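You operate a simulated robot arm through the tools that you are given. There is no shell and no other tool. Be economical: measure what you need, move in short steps, check, and stop when the job is done.

Carry out the task below with a simulated robot arm. There is one attempt and no reset: what you move stays moved.

Task
Rub the water mark off the shelf board and oil the patch.
Fine: clamp the board first; rubbing pad, then the oil pad from the oil tin; both pads back, clamp open again.

It is judged by the outcome, as a careful person would: the job done as asked, and still so three seconds after it is handed in. It fails if anything else is knocked over, pushed out of place, dropped, spilled or broken.

Robot
A 6-joint arm with a two-finger parallel gripper, fixed in place. Base frame: the origin is at the foot of the arm, x ahead of it, y to its left, z up; the work surface is at about z = 79.4. Units: cm, degrees, N and s.
With the tool pointing down near the work surface it reaches from about 32 to 76 cm from the base axis. Its first joint turns from -66.0 to 66.0 degrees. Payload 2.45 kg.
The tool frame sits at the grasp point between the pads (the TCP): z along the fingers, y along the line on which they close. The tips reach 2.4 cm beyond it. The gripper opens to 6.8 cm. The fingers are 1.7 cm wide and 1 cm thick; the gripper's body (4 by 7 cm) begins 4.1 cm behind the TCP.
Orientation is that of the tool frame in the base frame, as a unit quaternion [w, x, y, z]. With the fingers straight down and closing along the base's y, the tool's x points along the base's -x, its y along +y and its z along -z.

Tools
- The arm moves only by the tool apply_moves. Its argument "series" is a list of rows, each a list of 3 entries, a list of its own where there are three numbers: the shift along the tool's x, y, z in cm, then the turn, a rotation vector about the tool's x, y, z in degrees, then the finger opening in cm, from 0 to 6.8. In form: [[[tx, ty, tz], [ax, ay, az], claw], ...]. A call has 1 to 12 rows; each row shifts and turns the commanded pose from where the row before left it, along the tool's axes as they then stand. Rows are played at 5 a second. More than 5 cm and 8.6 degrees between two rows, or a gripper value outside its range, and nothing of the call is played. A pose out of reach is approached as far as the arm can. The call stops where the force on the tool passes 40 N (or 10 N more than at its start, if that is more) or the arm is blocked; 0.2 s more then pass. The fingers move at their own pace (about 10.8 cm/s each) and stop on an object; they squeeze with about 35 N. The grip force told is the motor's: it shows also when the fingers shut on nothing. Time passes only in rows, and 0.2 s behind the last, so rows that do not move let the fingers close. The reply holds the time, the measured pose of the TCP, the force on the tool along the base axes, the opening and the grip force, in the units named above and with some noise.
- Cameras (640 x 400 px; columns grow to the right, rows downward): "scene" is fixed at [17.35, 41.75, 146.23]; the picture's right is [-0.71, -0.71, 0.00], its down [-0.40, 0.40, -0.82] and it looks along [0.58, -0.58, -0.57] (base axes); focal length 348 px, centre (320, 200). "wrist" rides on the gripper at [8.4, 1.1, -7.5] in the tool frame; the picture's right is [-0.13, 0.99, 0.00], its down [-0.60, -0.08, -0.79] and it looks along [-0.79, -0.10, 0.61] (tool axes); focal length 251 px, centre (320, 200). There is no depth. A picture from a camera that has moved, and an enlarged one, comes with that camera's place and axes in the base frame and with its lens.
- grab_frame(camera): a new picture of that camera. It takes no simulated time.
- enlarge(camera, box): a new picture of the part [left, top, right, bottom] of that camera's present view, enlarged. It takes no simulated time.
- sign_off(): hands the job in; it is judged then, once.

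Go step by step. Nothing tells you positions but the pictures and the camera data: compare them with the known pose of the tool, close in by small moves and look again before you grip or let go. The budget is 120 turns and 84 pictures, counting those below and the enlarged ones. Unless the task says otherwise, let go and move clear before handing in, and close with one line.

The tools are called after ">>>" as a command line: name --argument value ..., lists and objects as JSON in quotes. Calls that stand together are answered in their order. apply_moves: Moves the arm, as the interface text tells. Its arguments: {"type":"object","properties":{"series":{"type":"array","items":{"type":"array"}}},"required":["series"]} The other tools are called the same way: grab_frame (camera) takes a picture; enlarge (camera, box) takes an enlarged picture of a part of a camera's view; sign_off () hands the job in.

At the start:

```text
time_s: 0.0
tool_pos: [41.61, -19.84, 105.94]
orientation: [0.0, 0.0, 1.0, 0.0]
wrist_force: [0.4, -0.7, -0.2]
opening: 6.8
grip_force: 0.1
```

scene: 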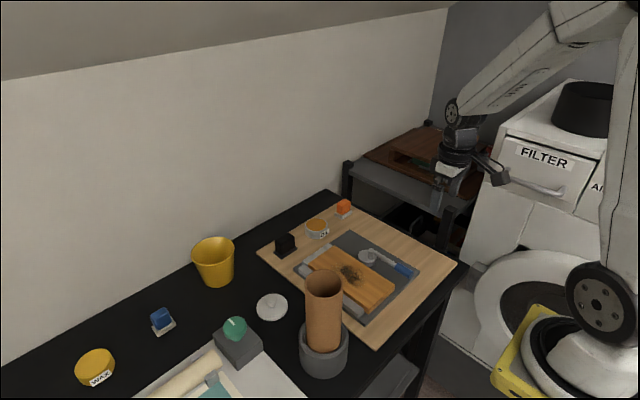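
wrist: 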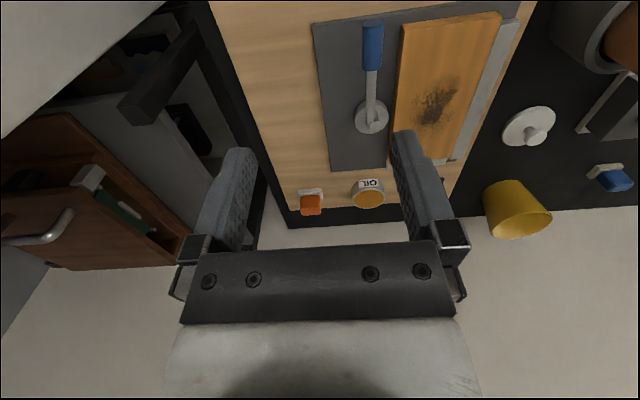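

I see a wooden work mat with a grey plate, a board with a dark mark, a clamp lever with a blue handle, an oil tin and several pads. I'll look closer before moving.

>>> enlarge --camera "scene" --box '[240, 180, 480, 350]'

>>> enlarge --camera "scene" --box '[60, 220, 360, 400]'

>>> enlarge --camera "wrist" --box '[270, 0, 640, 240]'

```text
2.35 times, centred on (360, 265) of scene
camera zoom: at [17.35, 41.75, 146.23], right [-0.71, -0.71, 0.0], down [-0.4, 0.4, -0.82], along [0.58, -0.58, -0.57], focal length 819 px, centre (226, 47)
```

zoom: 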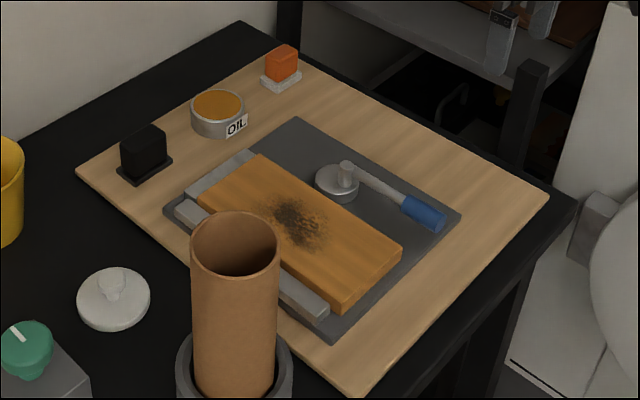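

```text
2.13 times, centred on (210, 310) of scene
camera zoom: at [17.35, 41.75, 146.23], right [-0.71, -0.71, 0.0], down [-0.4, 0.4, -0.82], along [0.58, -0.58, -0.57], focal length 743 px, centre (555, -35)
```

zoom: 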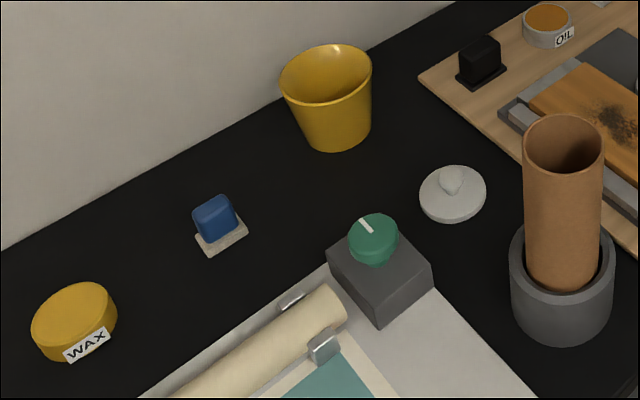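

```text
1.67 times, centred on (455, 120) of wrist
camera zoom: at [33.11, -18.62, 113.46], right [0.13, 0.99, 0.0], down [0.6, -0.08, 0.79], along [0.79, -0.1, -0.61], focal length 419 px, centre (95, 333)
```

zoom: 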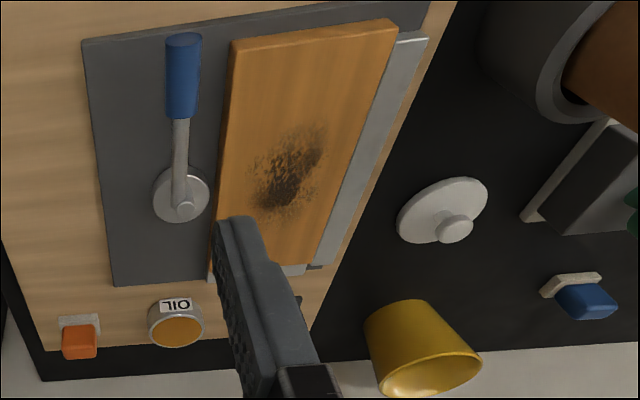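

The wrist picture is upside down, with the cam lever at about (55,-13) and its handle toward the base. I'll look closer at the clamp and the pads.

>>> enlarge --camera "wrist" --box '[330, 10, 430, 150]'

>>> enlarge --camera "scene" --box '[260, 190, 360, 260]'

>>> enlarge --camera "scene" --box '[330, 225, 430, 295]'

```text
2.86 times, centred on (380, 80) of wrist
camera zoom: at [33.11, -18.62, 113.46], right [0.13, 0.99, 0.0], down [0.6, -0.08, 0.79], along [0.79, -0.1, -0.61], focal length 718 px, centre (149, 543)
```

zoom: 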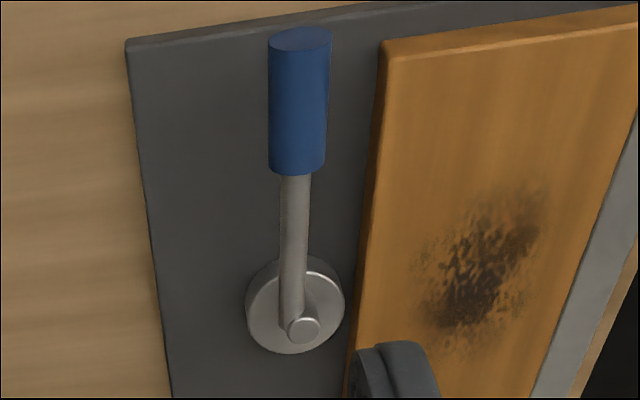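

```text
5.71 times, centred on (310, 225) of scene
camera zoom: at [17.35, 41.75, 146.23], right [-0.71, -0.71, 0.0], down [-0.4, 0.4, -0.82], along [0.58, -0.58, -0.57], focal length 1990 px, centre (377, 57)
```

zoom: 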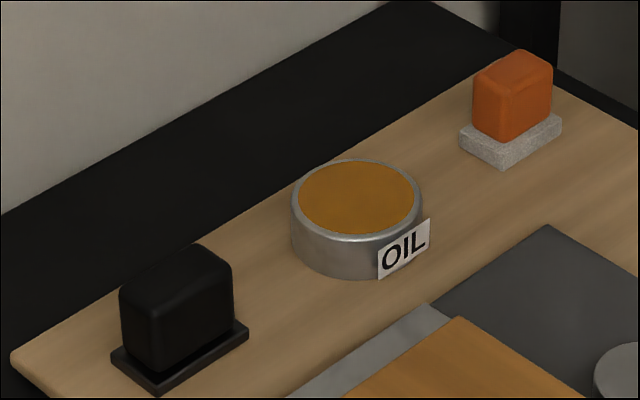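

```text
5.71 times, centred on (380, 260) of scene
camera zoom: at [17.35, 41.75, 146.23], right [-0.71, -0.71, 0.0], down [-0.4, 0.4, -0.82], along [0.58, -0.58, -0.57], focal length 1990 px, centre (-23, -143)
```

zoom: 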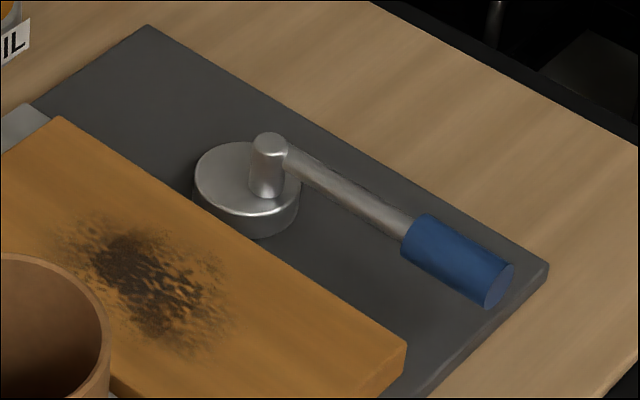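

The cam's pivot sits off-centre toward the base, so its lobe points +x. Swinging the handle toward -y should press the board. I'll lower the wrist camera for a closer look.

>>> apply_moves --series '[[[-1.0, 1.0, 4], [0, 0, 0], 6.8], [[-1.0, 1.0, 4], [0, 0, 0], 6.8], [[-1, 1, 3], [0, 0, 0], 6.8], [[0, 0, 0], [0, 0, 0], 6.8]]'

>>> grab_frame --camera "wrist"

>>> enlarge --camera "wrist" --box '[220, 100, 480, 260]'

```text
time_s: 1.0
tool_pos: [44.47, -16.68, 94.82]
orientation: [0.0, -0.001, 1.0, 0.0]
wrist_force: [0.1, -0.2, -1.2]
opening: 6.83
grip_force: 0.1
```

```text
75 pictures are left
camera wrist: at [36.05, -15.6, 102.43], right [0.13, 0.99, 0.0], down [0.6, -0.08, 0.79], along [0.79, -0.1, -0.61], focal length 251 px, centre (320, 200)
```

wrist: 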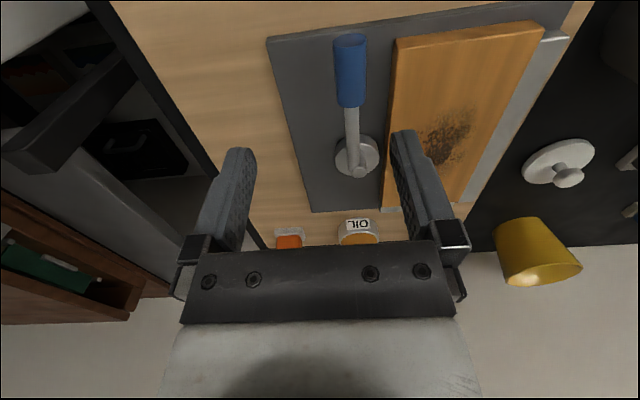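

```text
2.46 times, centred on (350, 180) of wrist
camera zoom: at [36.05, -15.6, 102.43], right [0.13, 0.99, 0.0], down [0.6, -0.08, 0.79], along [0.79, -0.1, -0.61], focal length 619 px, centre (246, 249)
```

zoom: 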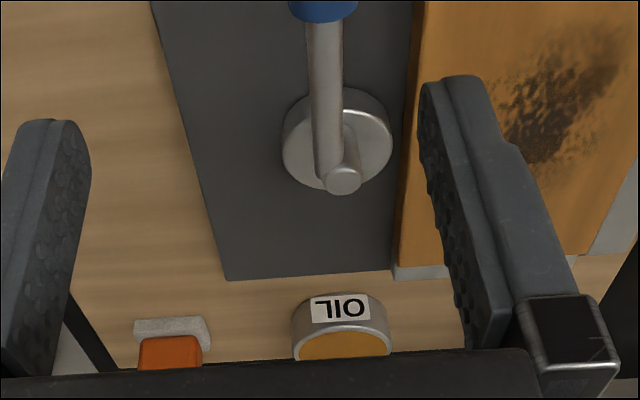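

The handle is about 2.3 cm thick, centred near (45,-14.4,84.5), and the board top is at z≈82. I'll lower the open fingers to straddle the handle.

>>> apply_moves --series '[[[-0.3, 2.2, 3], [0, 0, 0], 4.6], [[-0.2, 0, 2.0], [0, 0, 0], 4.6], [[0, 0, 0], [0, 0, 0], 4.6]]'

>>> grab_frame --camera "wrist"

>>> enlarge --camera "scene" --box '[320, 190, 480, 300]'

```text
time_s: 1.8
tool_pos: [44.96, -14.56, 89.95]
orientation: [0.0, 0.0, 1.0, 0.001]
wrist_force: [-0.2, 1.1, -0.5]
opening: 4.57
grip_force: 0.0
```

```text
73 pictures are left
camera wrist: at [36.56, -13.46, 97.56], right [0.13, 0.99, 0.0], down [0.6, -0.08, 0.79], along [0.79, -0.1, -0.61], focal length 251 px, centre (320, 200)
```

wrist: 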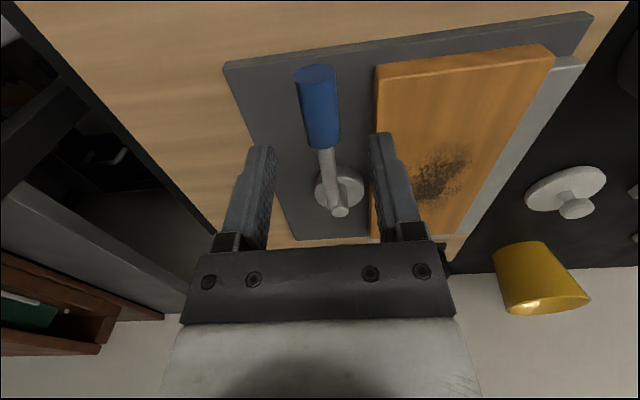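

```text
3.64 times, centred on (400, 245) of scene
camera zoom: at [17.35, 41.75, 146.23], right [-0.71, -0.71, 0.0], down [-0.4, 0.4, -0.82], along [0.58, -0.58, -0.57], focal length 1266 px, centre (29, 36)
```

zoom: 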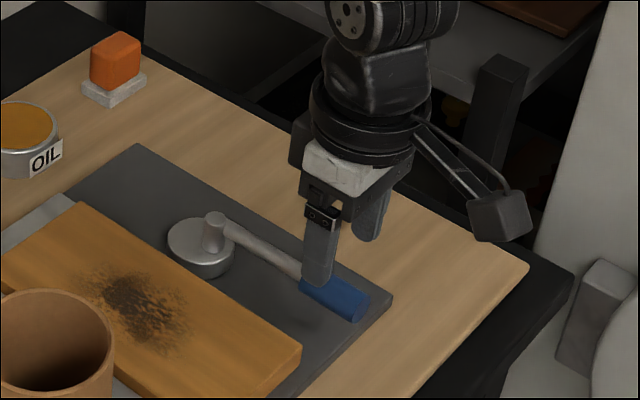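

The fingers are above the handle with one on each side. I'll go down to straddle it.

>>> apply_moves --series '[[[0, 0, 2], [0, 0, 0], 4.6], [[0, 0, 1.8], [0, 0, 0], 4.6], [[0, 0, 0], [0, 0, 0], 4.6]]'

>>> grab_frame --camera "wrist"

>>> enlarge --camera "scene" --box '[320, 190, 480, 300]'

```text
time_s: 2.6
tool_pos: [45.01, -14.41, 86.17]
orientation: [0.0, 0.0, 1.0, 0.0]
wrist_force: [0.5, 0.8, -1.0]
opening: 4.58
grip_force: 0.0
```

```text
71 pictures are left
camera wrist: at [36.52, -13.36, 93.71], right [0.13, 0.99, 0.0], down [0.6, -0.08, 0.79], along [0.79, -0.1, -0.61], focal length 251 px, centre (320, 200)
```

wrist: 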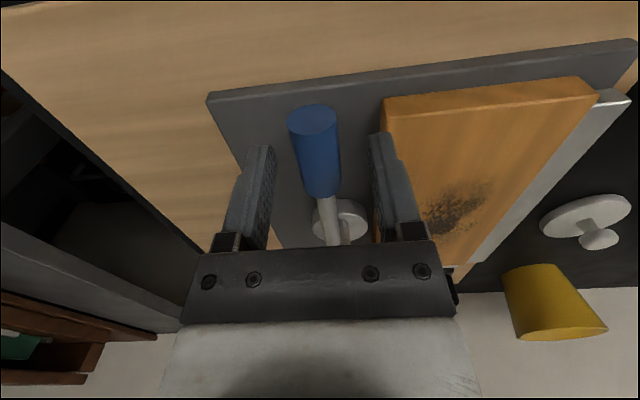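

```text
3.64 times, centred on (400, 245) of scene
camera zoom: at [17.35, 41.75, 146.23], right [-0.71, -0.71, 0.0], down [-0.4, 0.4, -0.82], along [0.58, -0.58, -0.57], focal length 1266 px, centre (29, 36)
```

zoom: 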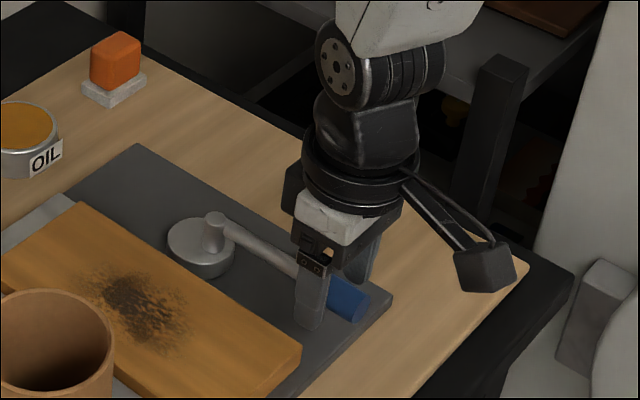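

The fingers straddle the handle. I'll swing it gently toward -y along its arc, watching the force.

>>> apply_moves --series '[[[-0.05, -0.8, 0], [0, 0, -4], 4.6], [[-0.05, -0.65, 0], [0, 0, -4], 4.6], [[-0.05, -0.65, 0], [0, 0, -4], 4.6], [[-0.05, -0.65, 0], [0, 0, -4], 4.6], [[-0.05, -0.65, 0], [0, 0, -4], 4.6], [[0, 0, 0], [0, 0, 0], 4.6]]'

>>> grab_frame --camera "wrist"

>>> enlarge --camera "scene" --box '[320, 190, 480, 300]'

```text
time_s: 4.0
tool_pos: [45.65, -17.97, 86.14]
orientation: [0.0, -0.175, 0.985, 0.0]
wrist_force: [0.0, 1.3, 0.0]
opening: 4.67
grip_force: 0.4
```

```text
69 pictures are left
camera wrist: at [37.42, -19.71, 93.67], right [-0.22, 0.98, 0.0], down [0.59, 0.13, 0.79], along [0.77, 0.17, -0.61], focal length 251 px, centre (320, 200)
```

wrist: 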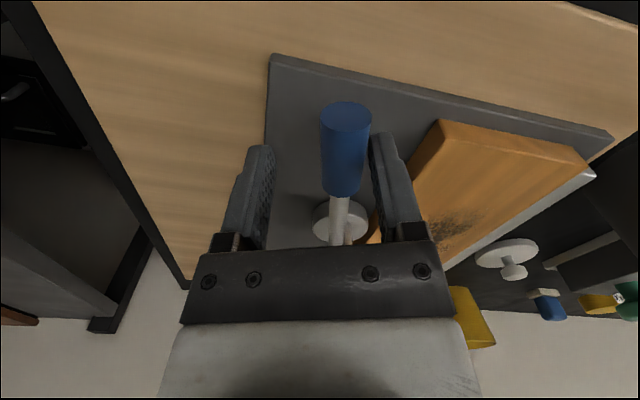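

```text
3.64 times, centred on (400, 245) of scene
camera zoom: at [17.34, 41.75, 146.23], right [-0.71, -0.71, 0.0], down [-0.4, 0.4, -0.82], along [0.58, -0.58, -0.57], focal length 1266 px, centre (29, 36)
```

zoom: 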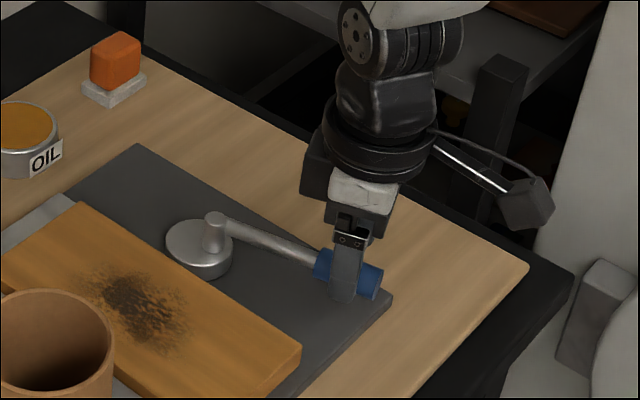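

The lever turned about 18° freely. I'll continue in the same direction.

>>> apply_moves --series '[[[-0.05, -0.65, 0], [0, 0, -4], 4.6], [[-0.05, -0.65, 0], [0, 0, -4], 4.6], [[-0.05, -0.65, 0], [0, 0, -4], 4.6], [[-0.05, -0.65, 0], [0, 0, -4], 4.6], [[-0.05, -0.65, 0], [0, 0, -4], 4.6], [[-0.05, -0.65, 0], [0, 0, -4], 4.6], [[0, 0, 0], [0, 0, 0], 4.6]]'

>>> grab_frame --camera "wrist"

>>> enlarge --camera "scene" --box '[320, 190, 480, 300]'

```text
time_s: 5.6
tool_pos: [47.93, -21.06, 86.06]
orientation: [0.0, -0.375, 0.927, 0.0]
wrist_force: [-1.1, 1.2, 0.0]
opening: 4.69
grip_force: 0.8
```

```text
67 pictures are left
camera wrist: at [41.18, -26.07, 93.64], right [-0.6, 0.8, 0.0], down [0.49, 0.36, 0.79], along [0.64, 0.47, -0.61], focal length 251 px, centre (320, 200)
```

wrist: 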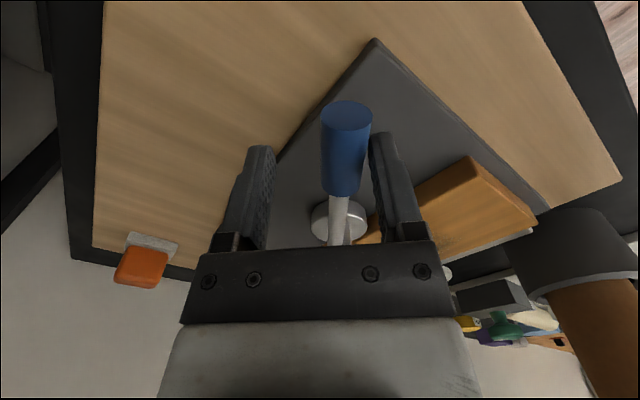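

```text
3.64 times, centred on (400, 245) of scene
camera zoom: at [17.34, 41.75, 146.23], right [-0.71, -0.71, 0.0], down [-0.4, 0.4, -0.82], along [0.58, -0.58, -0.57], focal length 1266 px, centre (29, 36)
```

zoom: 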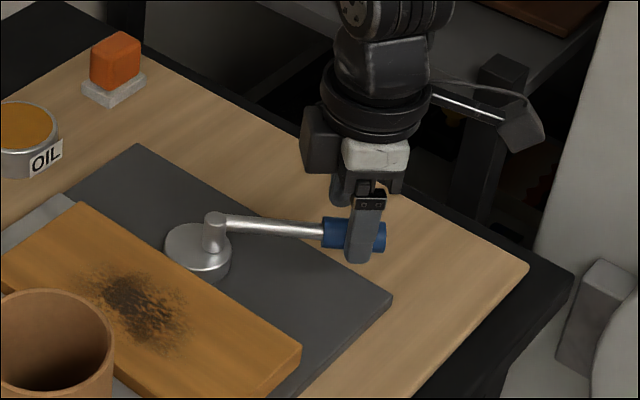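

The lever is at about 45° and still light. I'll go on pushing by translation only, so the wrist camera doesn't swing further toward the shelf.

>>> apply_moves --series '[[[-0.1, -0.7, 0], [0, 0, 0], 5.0], [[-0.15, -0.7, 0], [0, 0, 0], 5.0], [[-0.2, -0.7, 0], [0, 0, 0], 5.0], [[-0.25, -0.7, 0], [0, 0, 0], 5.0], [[0, 0, 0], [0, 0, 0], 5.0]]'

>>> enlarge --camera "scene" --box '[320, 160, 520, 300]'

```text
time_s: 6.8
tool_pos: [50.39, -22.63, 86.07]
orientation: [0.0, -0.374, 0.927, 0.0]
wrist_force: [-2.3, 0.7, -0.3]
opening: 5.15
grip_force: 1.1
```

```text
2.86 times, centred on (420, 230) of scene
camera zoom: at [17.34, 41.75, 146.23], right [-0.71, -0.71, 0.0], down [-0.4, 0.4, -0.82], along [0.58, -0.58, -0.57], focal length 995 px, centre (34, 114)
```

zoom: 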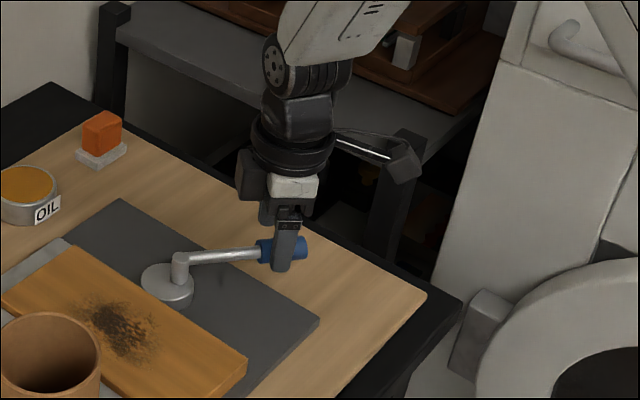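

The cam is nearing the board and force is still low. I'll push on in small steps.

>>> apply_moves --series '[[[-0.25, -0.7, 0], [0, 0, 0], 5.2], [[-0.3, -0.65, 0], [0, 0, 0], 5.2], [[-0.35, -0.6, 0], [0, 0, 0], 5.2], [[-0.4, -0.6, 0], [0, 0, 0], 5.2], [[0, 0, 0], [0, 0, 0], 5.2]]'

>>> enlarge --camera "scene" --box '[320, 160, 520, 300]'

>>> grab_frame --camera "wrist"

```text
time_s: 8.0
tool_pos: [52.94, -23.51, 86.0]
orientation: [-0.001, -0.375, 0.927, 0.001]
wrist_force: [-12.1, 3.0, -3.0]
opening: 6.07
grip_force: 5.6
```

```text
2.86 times, centred on (420, 230) of scene
camera zoom: at [17.32, 41.76, 146.24], right [-0.71, -0.71, 0.0], down [-0.4, 0.4, -0.82], along [0.58, -0.58, -0.57], focal length 995 px, centre (34, 114)
```

zoom: 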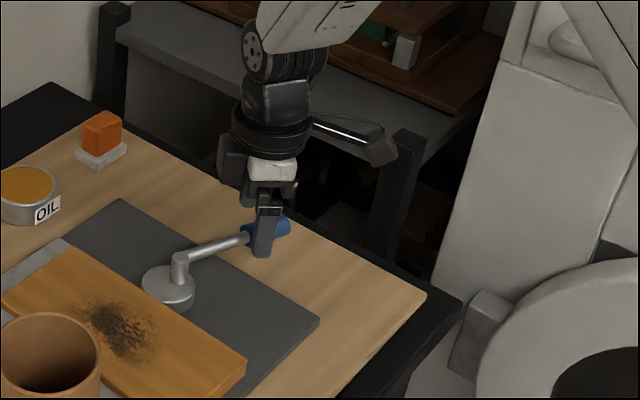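

```text
63 pictures are left
camera wrist: at [46.21, -28.56, 93.52], right [-0.6, 0.8, 0.0], down [0.49, 0.36, 0.79], along [0.63, 0.47, -0.61], focal length 251 px, centre (320, 200)
```

wrist: 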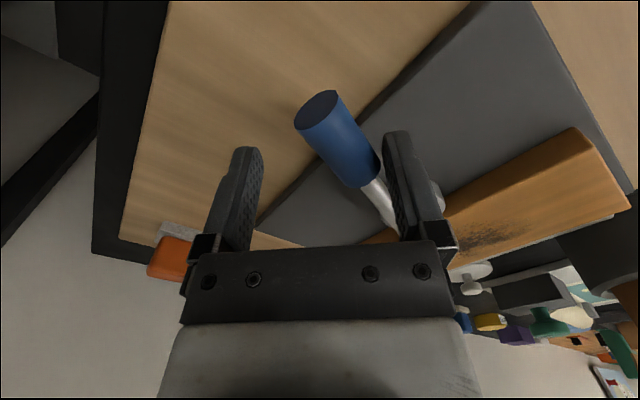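

Force rose to 12 N as the cam met the board. I'll push a little more to snug it.

>>> apply_moves --series '[[[-0.4, -0.6, 0], [0, 0, 0], 6.0], [[-0.35, -0.5, 0], [0, 0, 0], 6.0], [[-0.3, -0.4, 0], [0, 0, 0], 6.0], [[0, 0, 0], [0, 0, 0], 6.0]]'

>>> enlarge --camera "scene" --box '[320, 190, 480, 300]'

```text
time_s: 9.0
tool_pos: [54.53, -23.6, 85.97]
orientation: [-0.004, -0.374, 0.927, 0.004]
wrist_force: [-18.5, 10.8, -5.3]
opening: 6.8
grip_force: 5.3
```

```text
3.64 times, centred on (400, 245) of scene
camera zoom: at [17.31, 41.78, 146.23], right [-0.71, -0.71, 0.0], down [-0.4, 0.4, -0.82], along [0.58, -0.58, -0.57], focal length 1266 px, centre (29, 36)
```

zoom: 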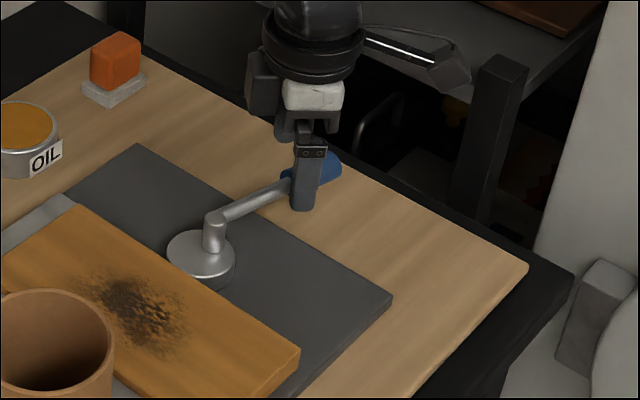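

The handle resists firmly at about 21 N. I'll back off, lift clear and check that the cam stays put.

>>> apply_moves --series '[[[0.3, 1.0, 0], [0, 0, 0], 6.8], [[0.1, 0.5, 0], [0, 0, 0], 6.8], [[0, 0, -4], [0, 0, 0], 6.8], [[0, 0, -4], [0, 0, 0], 6.8], [[0, 0, 0], [0, 0, 0], 6.8]]'

>>> enlarge --camera "scene" --box '[260, 190, 440, 310]'

>>> grab_frame --camera "wrist"

```text
time_s: 10.2
tool_pos: [53.49, -23.19, 93.91]
orientation: [0.0, -0.375, 0.927, 0.0]
wrist_force: [-0.7, -0.6, 0.4]
opening: 6.81
grip_force: 0.1
```

```text
3.33 times, centred on (350, 250) of scene
camera zoom: at [17.34, 41.75, 146.23], right [-0.71, -0.71, 0.0], down [-0.4, 0.4, -0.82], along [0.58, -0.58, -0.57], focal length 1161 px, centre (220, 33)
```

zoom: 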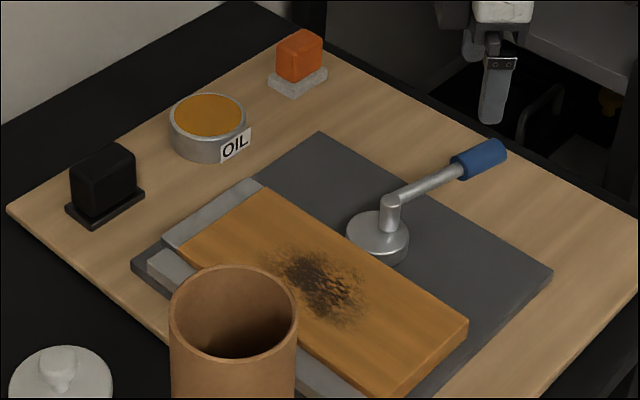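

```text
60 pictures are left
camera wrist: at [46.77, -28.2, 101.43], right [-0.6, 0.8, 0.0], down [0.49, 0.36, 0.79], along [0.64, 0.47, -0.61], focal length 251 px, centre (320, 200)
```

wrist: 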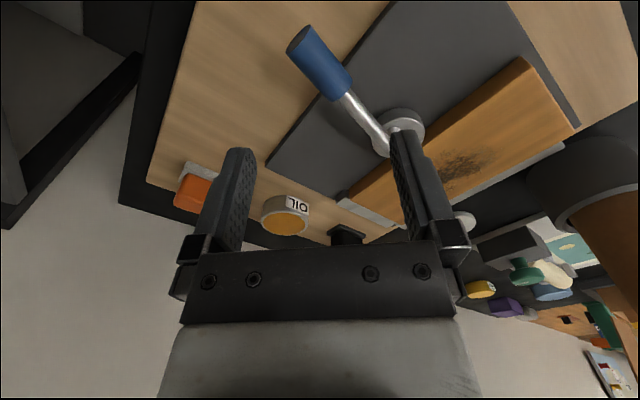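

The cam touches the board and the handle holds at about 81°, so the board is clamped. Next I'll square the tool and go over for the black rubbing pad near (74,-1.4).

>>> apply_moves --series '[[[0, 0, -0.5], [0, 0, 7.34], 6.8], [[0, 0, -0.5], [0, 0, 7.34], 6.8], [[0, 0, -0.5], [0, 0, 7.34], 6.8], [[0, 0, -0.5], [0, 0, 7.34], 6.8], [[0, 0, -0.5], [0, 0, 7.34], 6.8], [[0, 0, -0.5], [0, 0, 7.34], 6.8], [[-2.5, 4, 0], [0, 0, 0], 6.8], [[-2.5, 4, 0], [0, 0, 0], 6.8], [[-2.5, 4, 0], [0, 0, 0], 6.8], [[-2.5, 4, 0], [0, 0, 0], 6.8], [[-2.0, 4, 0], [0, 0, 0], 6.8], [[-0.5, 1.8, 0], [0, 0, 0], 6.8]]'

>>> grab_frame --camera "wrist"

```text
time_s: 12.8
tool_pos: [66.06, -1.18, 97.17]
orientation: [0.0, 0.001, 1.0, -0.001]
wrist_force: [-1.1, -0.9, 0.5]
opening: 6.8
grip_force: 0.2
```

```text
59 pictures are left
camera wrist: at [57.65, 0.01, 104.73], right [0.13, 0.99, 0.0], down [0.6, -0.08, 0.79], along [0.79, -0.1, -0.61], focal length 251 px, centre (320, 200)
```

wrist: 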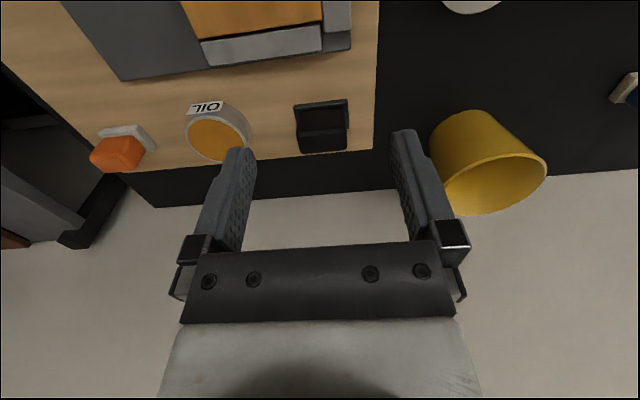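

>>> enlarge --camera "wrist" --box '[80, 80, 380, 180]'

>>> enlarge --camera "wrist" --box '[270, 80, 380, 170]'

```text
2.13 times, centred on (230, 130) of wrist
camera zoom: at [57.65, 0.01, 104.73], right [0.13, 0.99, 0.0], down [0.6, -0.08, 0.79], along [0.79, -0.1, -0.61], focal length 536 px, centre (512, 349)
```

zoom: 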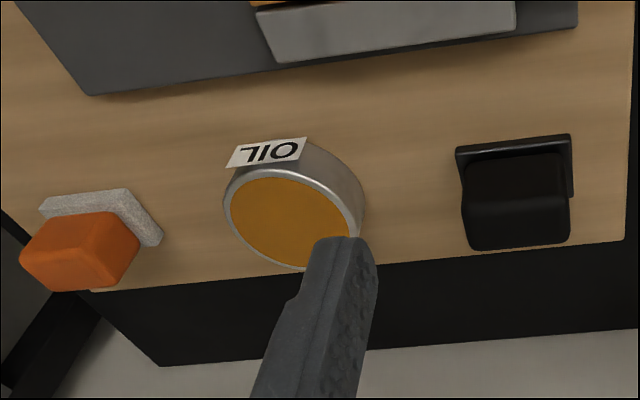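

```text
4.44 times, centred on (325, 125) of wrist
camera zoom: at [57.65, 0.01, 104.73], right [0.13, 0.99, 0.0], down [0.6, -0.08, 0.79], along [0.79, -0.1, -0.61], focal length 1118 px, centre (298, 533)
```

zoom: 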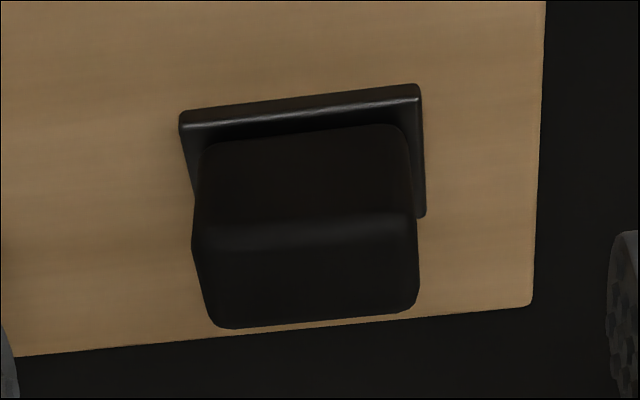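

I want to be sure which pad is which, so I'll compare the bases of all three.

>>> enlarge --camera "scene" --box '[140, 300, 185, 340]'

>>> enlarge --camera "wrist" --box '[85, 110, 165, 180]'

>>> enlarge --camera "scene" --box '[265, 225, 305, 262]'

```text
10.00 times, centred on (162, 320) of scene
camera zoom: at [17.35, 41.75, 146.23], right [-0.71, -0.71, 0.0], down [-0.4, 0.4, -0.82], along [0.58, -0.58, -0.57], focal length 3482 px, centre (1895, -1000)
```

zoom: 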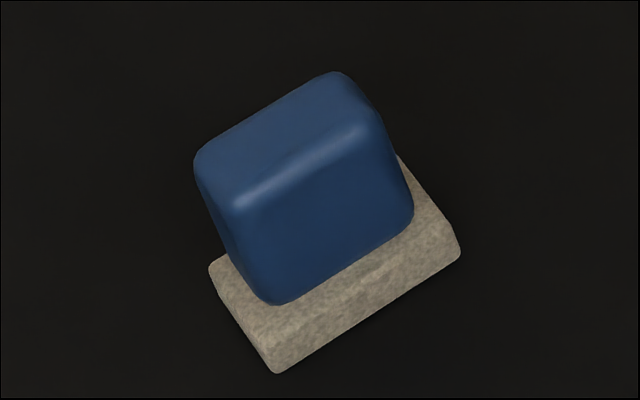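

```text
5.71 times, centred on (125, 145) of wrist
camera zoom: at [57.65, 0.01, 104.73], right [0.13, 0.99, 0.0], down [0.6, -0.08, 0.79], along [0.79, -0.1, -0.61], focal length 1437 px, centre (1434, 514)
```

zoom: 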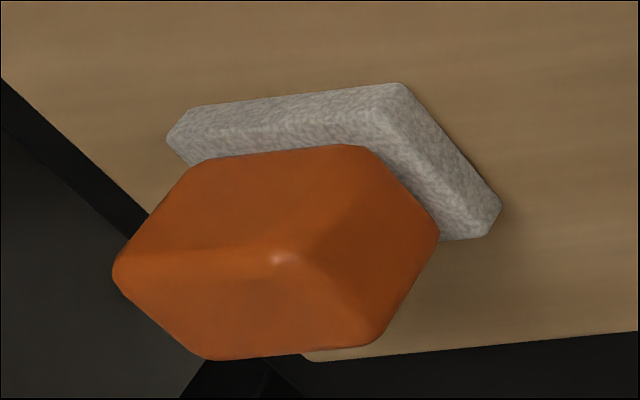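

```text
10.81 times, centred on (285, 244) of scene
camera zoom: at [17.35, 41.75, 146.23], right [-0.71, -0.71, 0.0], down [-0.4, 0.4, -0.82], along [0.58, -0.58, -0.57], focal length 3764 px, centre (698, -270)
```

zoom: 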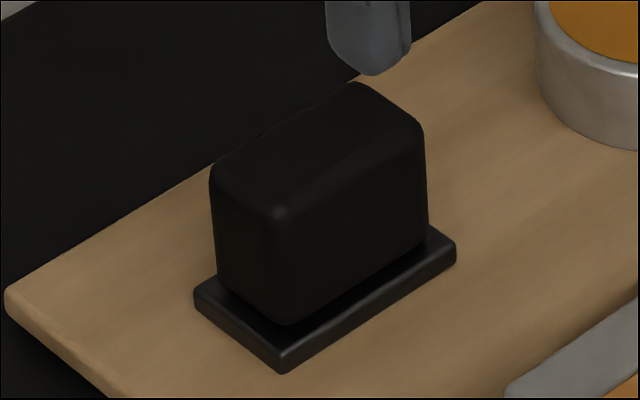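

Black has a thin dark abrasive face, orange has grey felt for oil, and blue is by the wax and isn't needed. I'll move above the black pad at about (73.8,-1.6).

>>> apply_moves --series '[[[-3.9, -0.3, 1], [0, 0, 0], 6.8], [[-3.8, -0.2, 2], [0, 0, 0], 6.8], [[0, 0, 4], [0, 0, 0], 6.8], [[0, 0, 0], [0, 0, 0], 6.8]]'

>>> grab_frame --camera "wrist"

>>> enlarge --camera "scene" --box '[250, 180, 350, 260]'

```text
time_s: 13.8
tool_pos: [73.95, -1.82, 90.28]
orientation: [0.0, 0.001, 1.0, -0.001]
wrist_force: [-0.2, 0.5, -0.1]
opening: 6.79
grip_force: 0.0
```

```text
53 pictures are left
camera wrist: at [65.51, -0.64, 97.8], right [0.13, 0.99, 0.0], down [0.6, -0.08, 0.79], along [0.79, -0.1, -0.61], focal length 251 px, centre (320, 200)
```

wrist: 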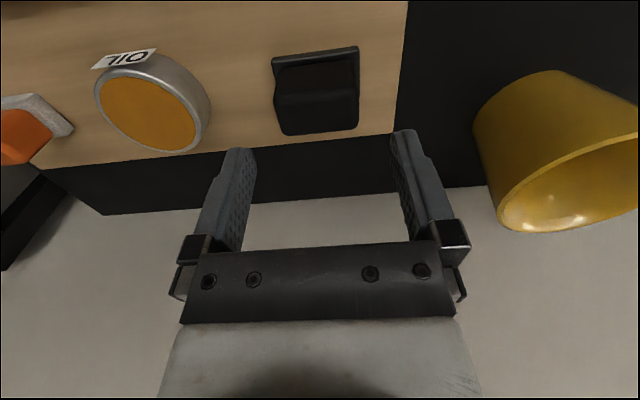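

```text
5.00 times, centred on (300, 220) of scene
camera zoom: at [17.35, 41.75, 146.23], right [-0.71, -0.71, 0.0], down [-0.4, 0.4, -0.82], along [0.58, -0.58, -0.57], focal length 1741 px, centre (420, 100)
```

zoom: 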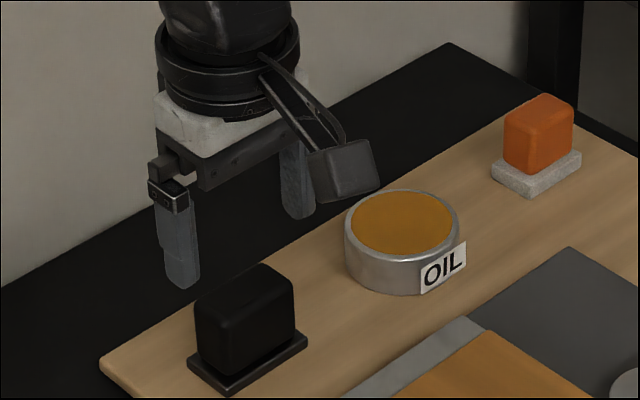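

The pad body lies right under the TCP. I'll descend to z≈84 and look before gripping.

>>> apply_moves --series '[[[0, 0, 3], [0, 0, 0], 6.8], [[0, 0, 2], [0, 0, 0], 6.8], [[0, 0, 1.2], [0, 0, 0], 6.8], [[0, 0, 0], [0, 0, 0], 6.8]]'

>>> enlarge --camera "scene" --box '[250, 180, 350, 260]'

>>> grab_frame --camera "wrist"

```text
time_s: 14.8
tool_pos: [73.85, -1.8, 83.98]
orientation: [0.001, 0.0, 1.0, 0.001]
wrist_force: [1.0, -0.3, -0.2]
opening: 6.78
grip_force: 0.1
```

```text
5.00 times, centred on (300, 220) of scene
camera zoom: at [17.35, 41.75, 146.23], right [-0.71, -0.71, 0.0], down [-0.4, 0.4, -0.82], along [0.58, -0.58, -0.57], focal length 1741 px, centre (420, 100)
```

zoom: 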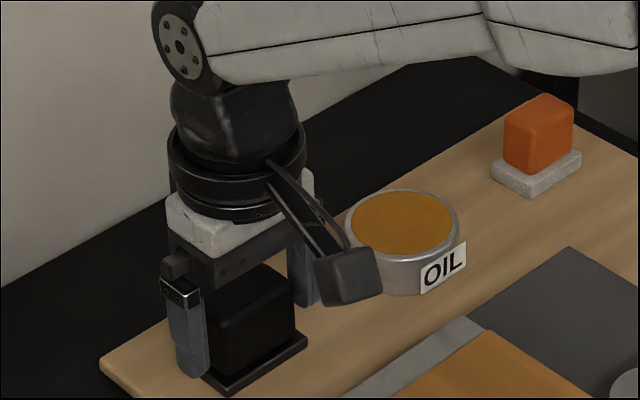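

```text
50 pictures are left
camera wrist: at [65.45, -0.68, 91.52], right [0.13, 0.99, 0.0], down [0.6, -0.08, 0.79], along [0.79, -0.1, -0.61], focal length 251 px, centre (320, 200)
```

wrist: 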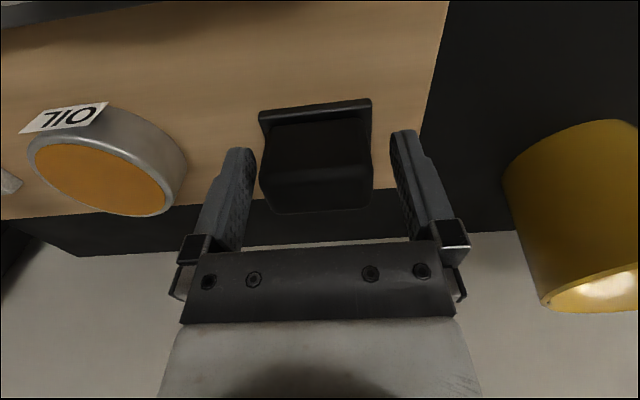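

The fingers straddle the body squarely, so I'll close on it and lift.

>>> apply_moves --series '[[[0, 0, 0], [0, 0, 0], 2.5], [[0, 0, 0], [0, 0, 0], 2.5], [[0, 0, 0], [0, 0, 0], 2.5]]'

>>> apply_moves --series '[[[0, 0, -3], [0, 0, 0], 2.5], [[0, 0, -3], [0, 0, 0], 2.5], [[0, 0, -3], [0, 0, 0], 2.5], [[0, 0, 0], [0, 0, 0], 2.5]]'

>>> enlarge --camera "scene" --box '[230, 130, 430, 290]'

```text
time_s: 15.6
tool_pos: [73.78, -1.78, 83.9]
orientation: [0.0, 0.0, 1.0, -0.001]
wrist_force: [0.0, -0.8, 0.4]
opening: 5.15
grip_force: 34.7
```

```text
time_s: 16.6
tool_pos: [73.8, -2.02, 93.06]
orientation: [-0.001, 0.0, 1.0, 0.001]
wrist_force: [0.4, 0.0, -1.0]
opening: 5.15
grip_force: 34.9
```

```text
2.50 times, centred on (330, 210) of scene
camera zoom: at [17.35, 41.75, 146.23], right [-0.71, -0.71, 0.0], down [-0.4, 0.4, -0.82], along [0.58, -0.58, -0.57], focal length 870 px, centre (295, 175)
```

zoom: 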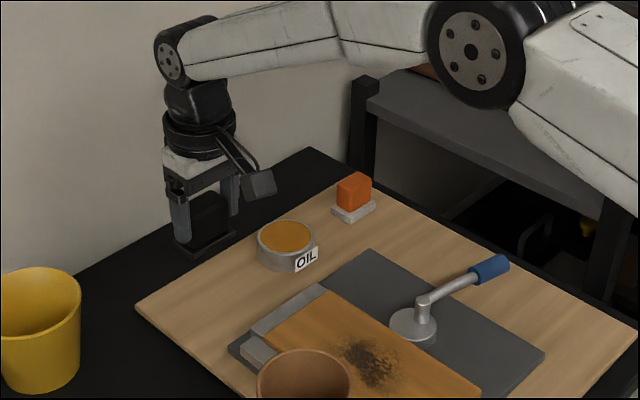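

Pad is held and lifted; its rest pose was TCP (73.8,-1.8,83.9). Now I'll carry it over the mark, approaching from (57,-5.8).

>>> apply_moves --series '[[[4.2, -1, 0], [0, 0, 0], 2.5], [[4.2, -1, 0], [0, 0, 0], 2.5], [[4.2, -1, 0], [0, 0, 0], 2.5], [[4.2, -0.8, 2], [0, 0, 0], 2.5], [[0, 0, 2], [0, 0, 0], 2.5], [[0, 0, 0], [0, 0, 0], 2.5]]'

>>> grab_frame --camera "wrist"

>>> enlarge --camera "scene" --box '[260, 180, 440, 320]'

```text
time_s: 18.0
tool_pos: [56.9, -5.27, 88.92]
orientation: [-0.001, -0.001, 1.0, 0.001]
wrist_force: [-0.2, 0.2, -1.9]
opening: 5.15
grip_force: 34.7
```

```text
48 pictures are left
camera wrist: at [48.51, -4.21, 96.48], right [0.13, 0.99, 0.0], down [0.6, -0.08, 0.79], along [0.79, -0.1, -0.61], focal length 251 px, centre (320, 200)
```

wrist: 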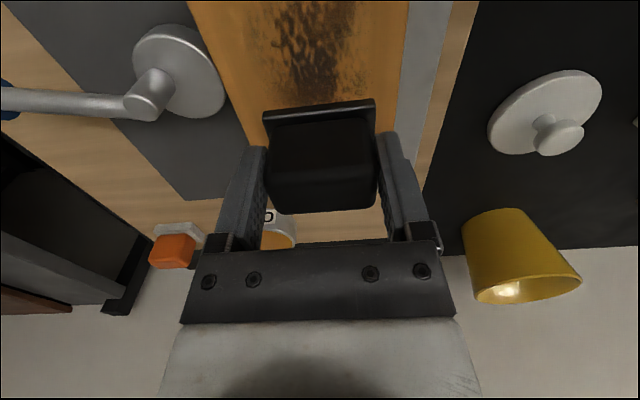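

```text
2.86 times, centred on (350, 250) of scene
camera zoom: at [17.35, 41.75, 146.23], right [-0.71, -0.71, 0.0], down [-0.4, 0.4, -0.82], along [0.58, -0.58, -0.57], focal length 995 px, centre (234, 57)
```

zoom: 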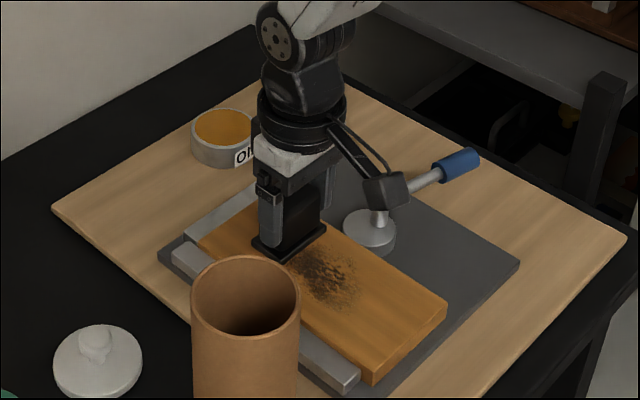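

The pad lines up with the mark, which spans y -7.4 to -3.2 and x 50.5 to 59. I'll lower it gently to contact.

>>> apply_moves --series '[[[0, 0, 1.5], [0, 0, 0], 2.5], [[0, 0, 0.8], [0, 0, 0], 2.5], [[0, 0, 0.3], [0, 0, 0], 2.5], [[0, 0, 0.2], [0, 0, 0], 2.5], [[0, 0, 0], [0, 0, 0], 2.5]]'

```text
time_s: 18.6
tool_pos: [56.94, -5.44, 87.1]
orientation: [-0.001, 0.001, 1.0, 0.0]
wrist_force: [-7.4, 0.0, 14.2]
opening: 5.13
grip_force: 35.0
stopped in row 3: the force on the tool passed its limit (the readings are from after the stop); the commanded pose is now the measured one
```

Contact came higher than expected, at TCP z≈87.1 with 14 N. I'll check what the pad is touching.

>>> enlarge --camera "scene" --box '[290, 210, 390, 290]'

>>> grab_frame --camera "wrist"

```text
5.00 times, centred on (340, 250) of scene
camera zoom: at [17.3, 41.76, 146.24], right [-0.71, -0.71, 0.0], down [-0.4, 0.4, -0.82], along [0.58, -0.58, -0.57], focal length 1741 px, centre (220, -50)
```

zoom: 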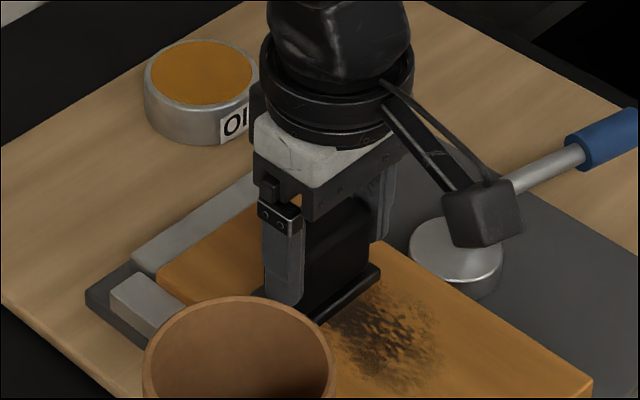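

```text
45 pictures are left
camera wrist: at [48.55, -4.31, 94.76], right [0.13, 0.99, 0.0], down [0.61, -0.08, 0.79], along [0.78, -0.1, -0.61], focal length 251 px, centre (320, 200)
```

wrist: 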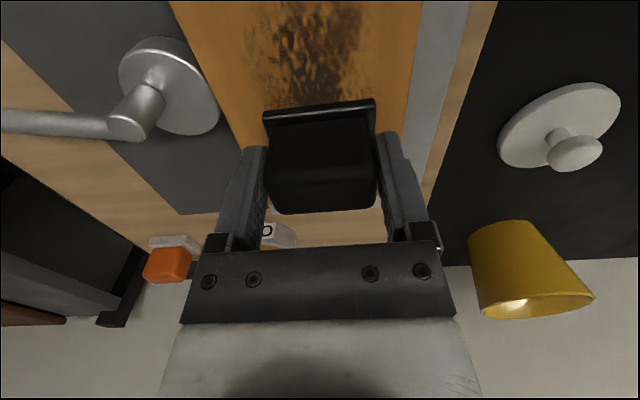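

It is resting on the board. I'll rub along the grain in small strokes under light pressure.

>>> apply_moves --series '[[[1, 0, 0], [0, 0, 0], 2.5], [[1, 0, 0], [0, 0, 0], 2.5], [[1, 0, 0], [0, 0, 0], 2.5], [[1, 0, 0], [0, 0, 0], 2.5], [[1, 0, 0], [0, 0, 0], 2.5], [[1, 0, 0], [0, 0, 0], 2.5], [[-1, 0, 0], [0, 0, 0], 2.5], [[-1, 0, 0], [0, 0, 0], 2.5], [[-1, 0, 0], [0, 0, 0], 2.5], [[-1, 0, 0], [0, 0, 0], 2.5], [[-1, 0, 0], [0, 0, 0], 2.5], [[-1, 0, 0], [0, 0, 0], 2.5]]'

>>> grab_frame --camera "wrist"

```text
time_s: 20.2
tool_pos: [51.33, -5.51, 87.16]
orientation: [-0.005, 0.0, 1.0, 0.001]
wrist_force: [-7.1, 1.9, 14.8]
opening: 5.15
grip_force: 34.6
stopped in row 7: the force on the tool passed its limit (the readings are from after the stop); the commanded pose is now the measured one
```

```text
44 pictures are left
camera wrist: at [43.11, -4.33, 94.83], right [0.13, 0.99, 0.0], down [0.61, -0.08, 0.79], along [0.78, -0.1, -0.62], focal length 251 px, centre (320, 200)
```

wrist: 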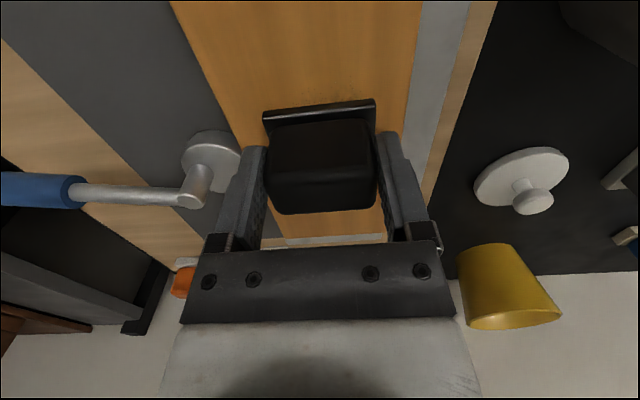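

The mark is coming off quickly, though the pressure spiked when the stroke reversed. I'll ease off a touch and stroke back more slowly.

>>> apply_moves --series '[[[0, 0, -0.05], [0, 0, 0], 2.5], [[-0.5, 0, 0], [0, 0, 0], 2.5], [[-0.8, 0, 0], [0, 0, 0], 2.5], [[-0.8, 0, 0], [0, 0, 0], 2.5], [[-0.8, 0, 0], [0, 0, 0], 2.5], [[-0.8, 0, 0], [0, 0, 0], 2.5], [[-0.8, 0, 0], [0, 0, 0], 2.5], [[-0.8, 0, 0], [0, 0, 0], 2.5], [[-0.8, 0, 0], [0, 0, 0], 2.5], [[-0.8, 0, 0], [0, 0, 0], 2.5]]'

>>> grab_frame --camera "wrist"

```text
time_s: 20.9
tool_pos: [51.62, -5.46, 87.26]
orientation: [-0.011, 0.0, 1.0, 0.001]
wrist_force: [-6.9, 1.6, 12.8]
opening: 5.13
grip_force: 34.7
stopped in row 3: the force on the tool passed its limit (the readings are from after the stop); the commanded pose is now the measured one
```

```text
43 pictures are left
camera wrist: at [43.34, -4.34, 94.97], right [0.13, 0.99, 0.0], down [0.62, -0.08, 0.78], along [0.77, -0.1, -0.63], focal length 251 px, centre (320, 200)
```

wrist: 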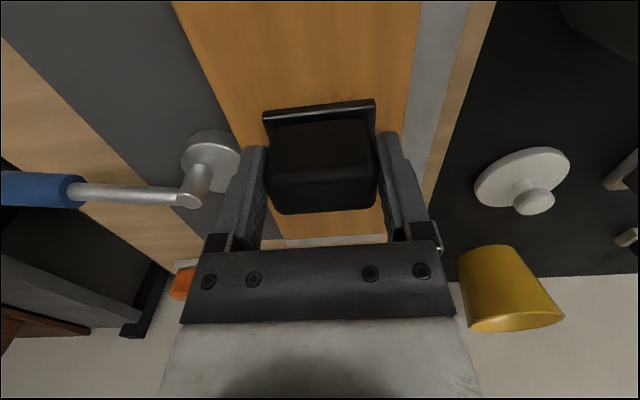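

The forward push sticks because the pad digs in, so I'll lift off and look at the board.

>>> apply_moves --series '[[[0, 0, -0.5], [0, 0.0, 0], 2.5], [[0, 0, -2.5], [0, 1.26, 0], 2.5], [[0, 0, 0], [0, 0, 0], 2.5]]'

>>> enlarge --camera "scene" --box '[290, 210, 410, 310]'

>>> grab_frame --camera "wrist"

```text
time_s: 21.7
tool_pos: [51.68, -5.46, 90.16]
orientation: [-0.023, 0.001, 1.0, 0.002]
wrist_force: [0.5, -0.3, -0.8]
opening: 5.14
grip_force: 34.9
```

```text
4.00 times, centred on (350, 260) of scene
camera zoom: at [17.35, 41.75, 146.23], right [-0.71, -0.71, 0.0], down [-0.4, 0.4, -0.82], along [0.58, -0.58, -0.57], focal length 1393 px, centre (200, -40)
```

zoom: 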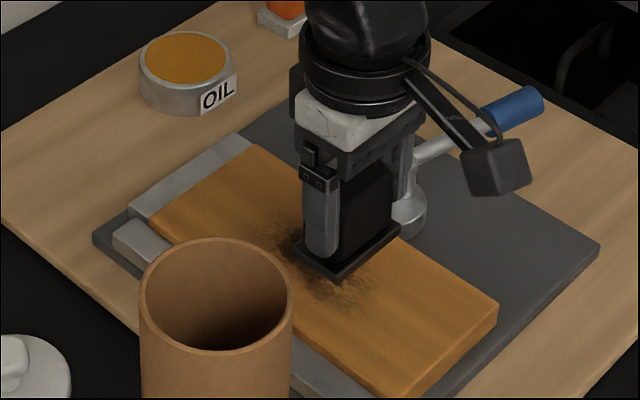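

```text
41 pictures are left
camera wrist: at [43.63, -4.36, 98.13], right [0.13, 0.99, 0.0], down [0.64, -0.08, 0.77], along [0.76, -0.1, -0.64], focal length 251 px, centre (320, 200)
```

wrist: 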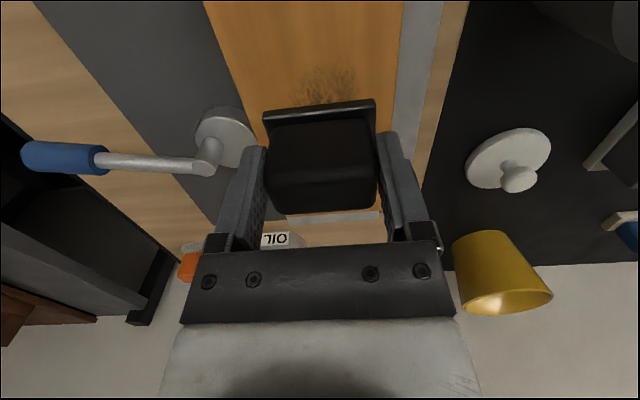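

I corrected the tilt the wrong way, leaving about 2.6°. I'll level it and move forward to see the mark.

>>> apply_moves --series '[[[0, 0, -1], [0, -2.6, 0], 2.5], [[-4, 0, -1], [0, 0, 0], 2.5], [[-4, 0, 0], [0, 0, 0], 2.5], [[0, 0, 0], [0, 0, 0], 2.5]]'

>>> enlarge --camera "scene" --box '[290, 210, 410, 310]'

>>> enlarge --camera "wrist" --box '[160, 0, 480, 200]'

```text
time_s: 22.7
tool_pos: [59.67, -5.21, 92.28]
orientation: [0.001, 0.001, 1.0, 0.001]
wrist_force: [-0.6, 0.1, -1.3]
opening: 5.15
grip_force: 34.7
```

```text
4.00 times, centred on (350, 260) of scene
camera zoom: at [17.35, 41.75, 146.23], right [-0.71, -0.71, 0.0], down [-0.4, 0.4, -0.82], along [0.58, -0.58, -0.57], focal length 1393 px, centre (200, -40)
```

zoom: 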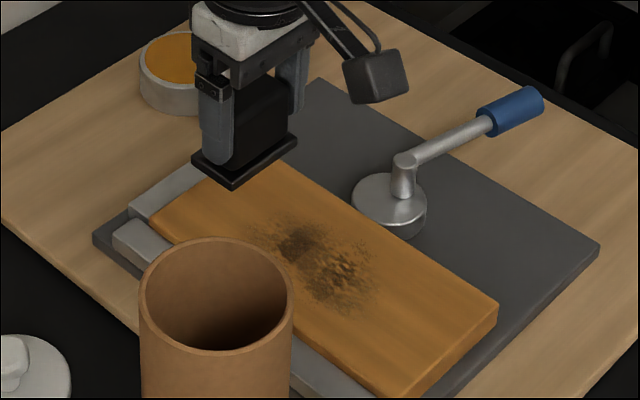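

```text
2.00 times, centred on (320, 100) of wrist
camera zoom: at [51.24, -4.13, 99.69], right [0.13, 0.99, 0.0], down [0.6, -0.08, 0.79], along [0.79, -0.1, -0.61], focal length 503 px, centre (320, 400)
```

zoom: 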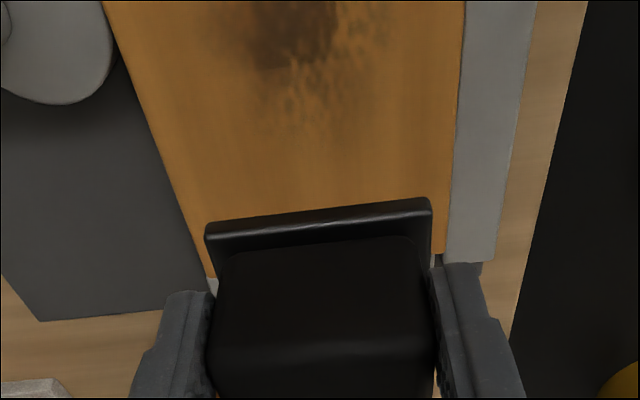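

The mark is half gone and needs full, even strokes. I'll return to x≈58 and touch down very gently.

>>> apply_moves --series '[[[1.5, 0, 2], [0, 0, 0], 2.5], [[0, 0, 2], [0, 0, 0], 2.5], [[0, 0, 0.6], [0, 0, 0], 2.5], [[0, 0, 0.3], [0, 0, 0], 2.5], [[0, 0, 0.1], [0, 0, 0], 2.5], [[0, 0, 0], [0, 0, 0], 2.5]]'

```text
time_s: 24.1
tool_pos: [58.27, -5.48, 87.13]
orientation: [0.001, 0.0, 1.0, 0.001]
wrist_force: [-3.3, 1.1, 5.4]
opening: 5.17
grip_force: 35.3
```

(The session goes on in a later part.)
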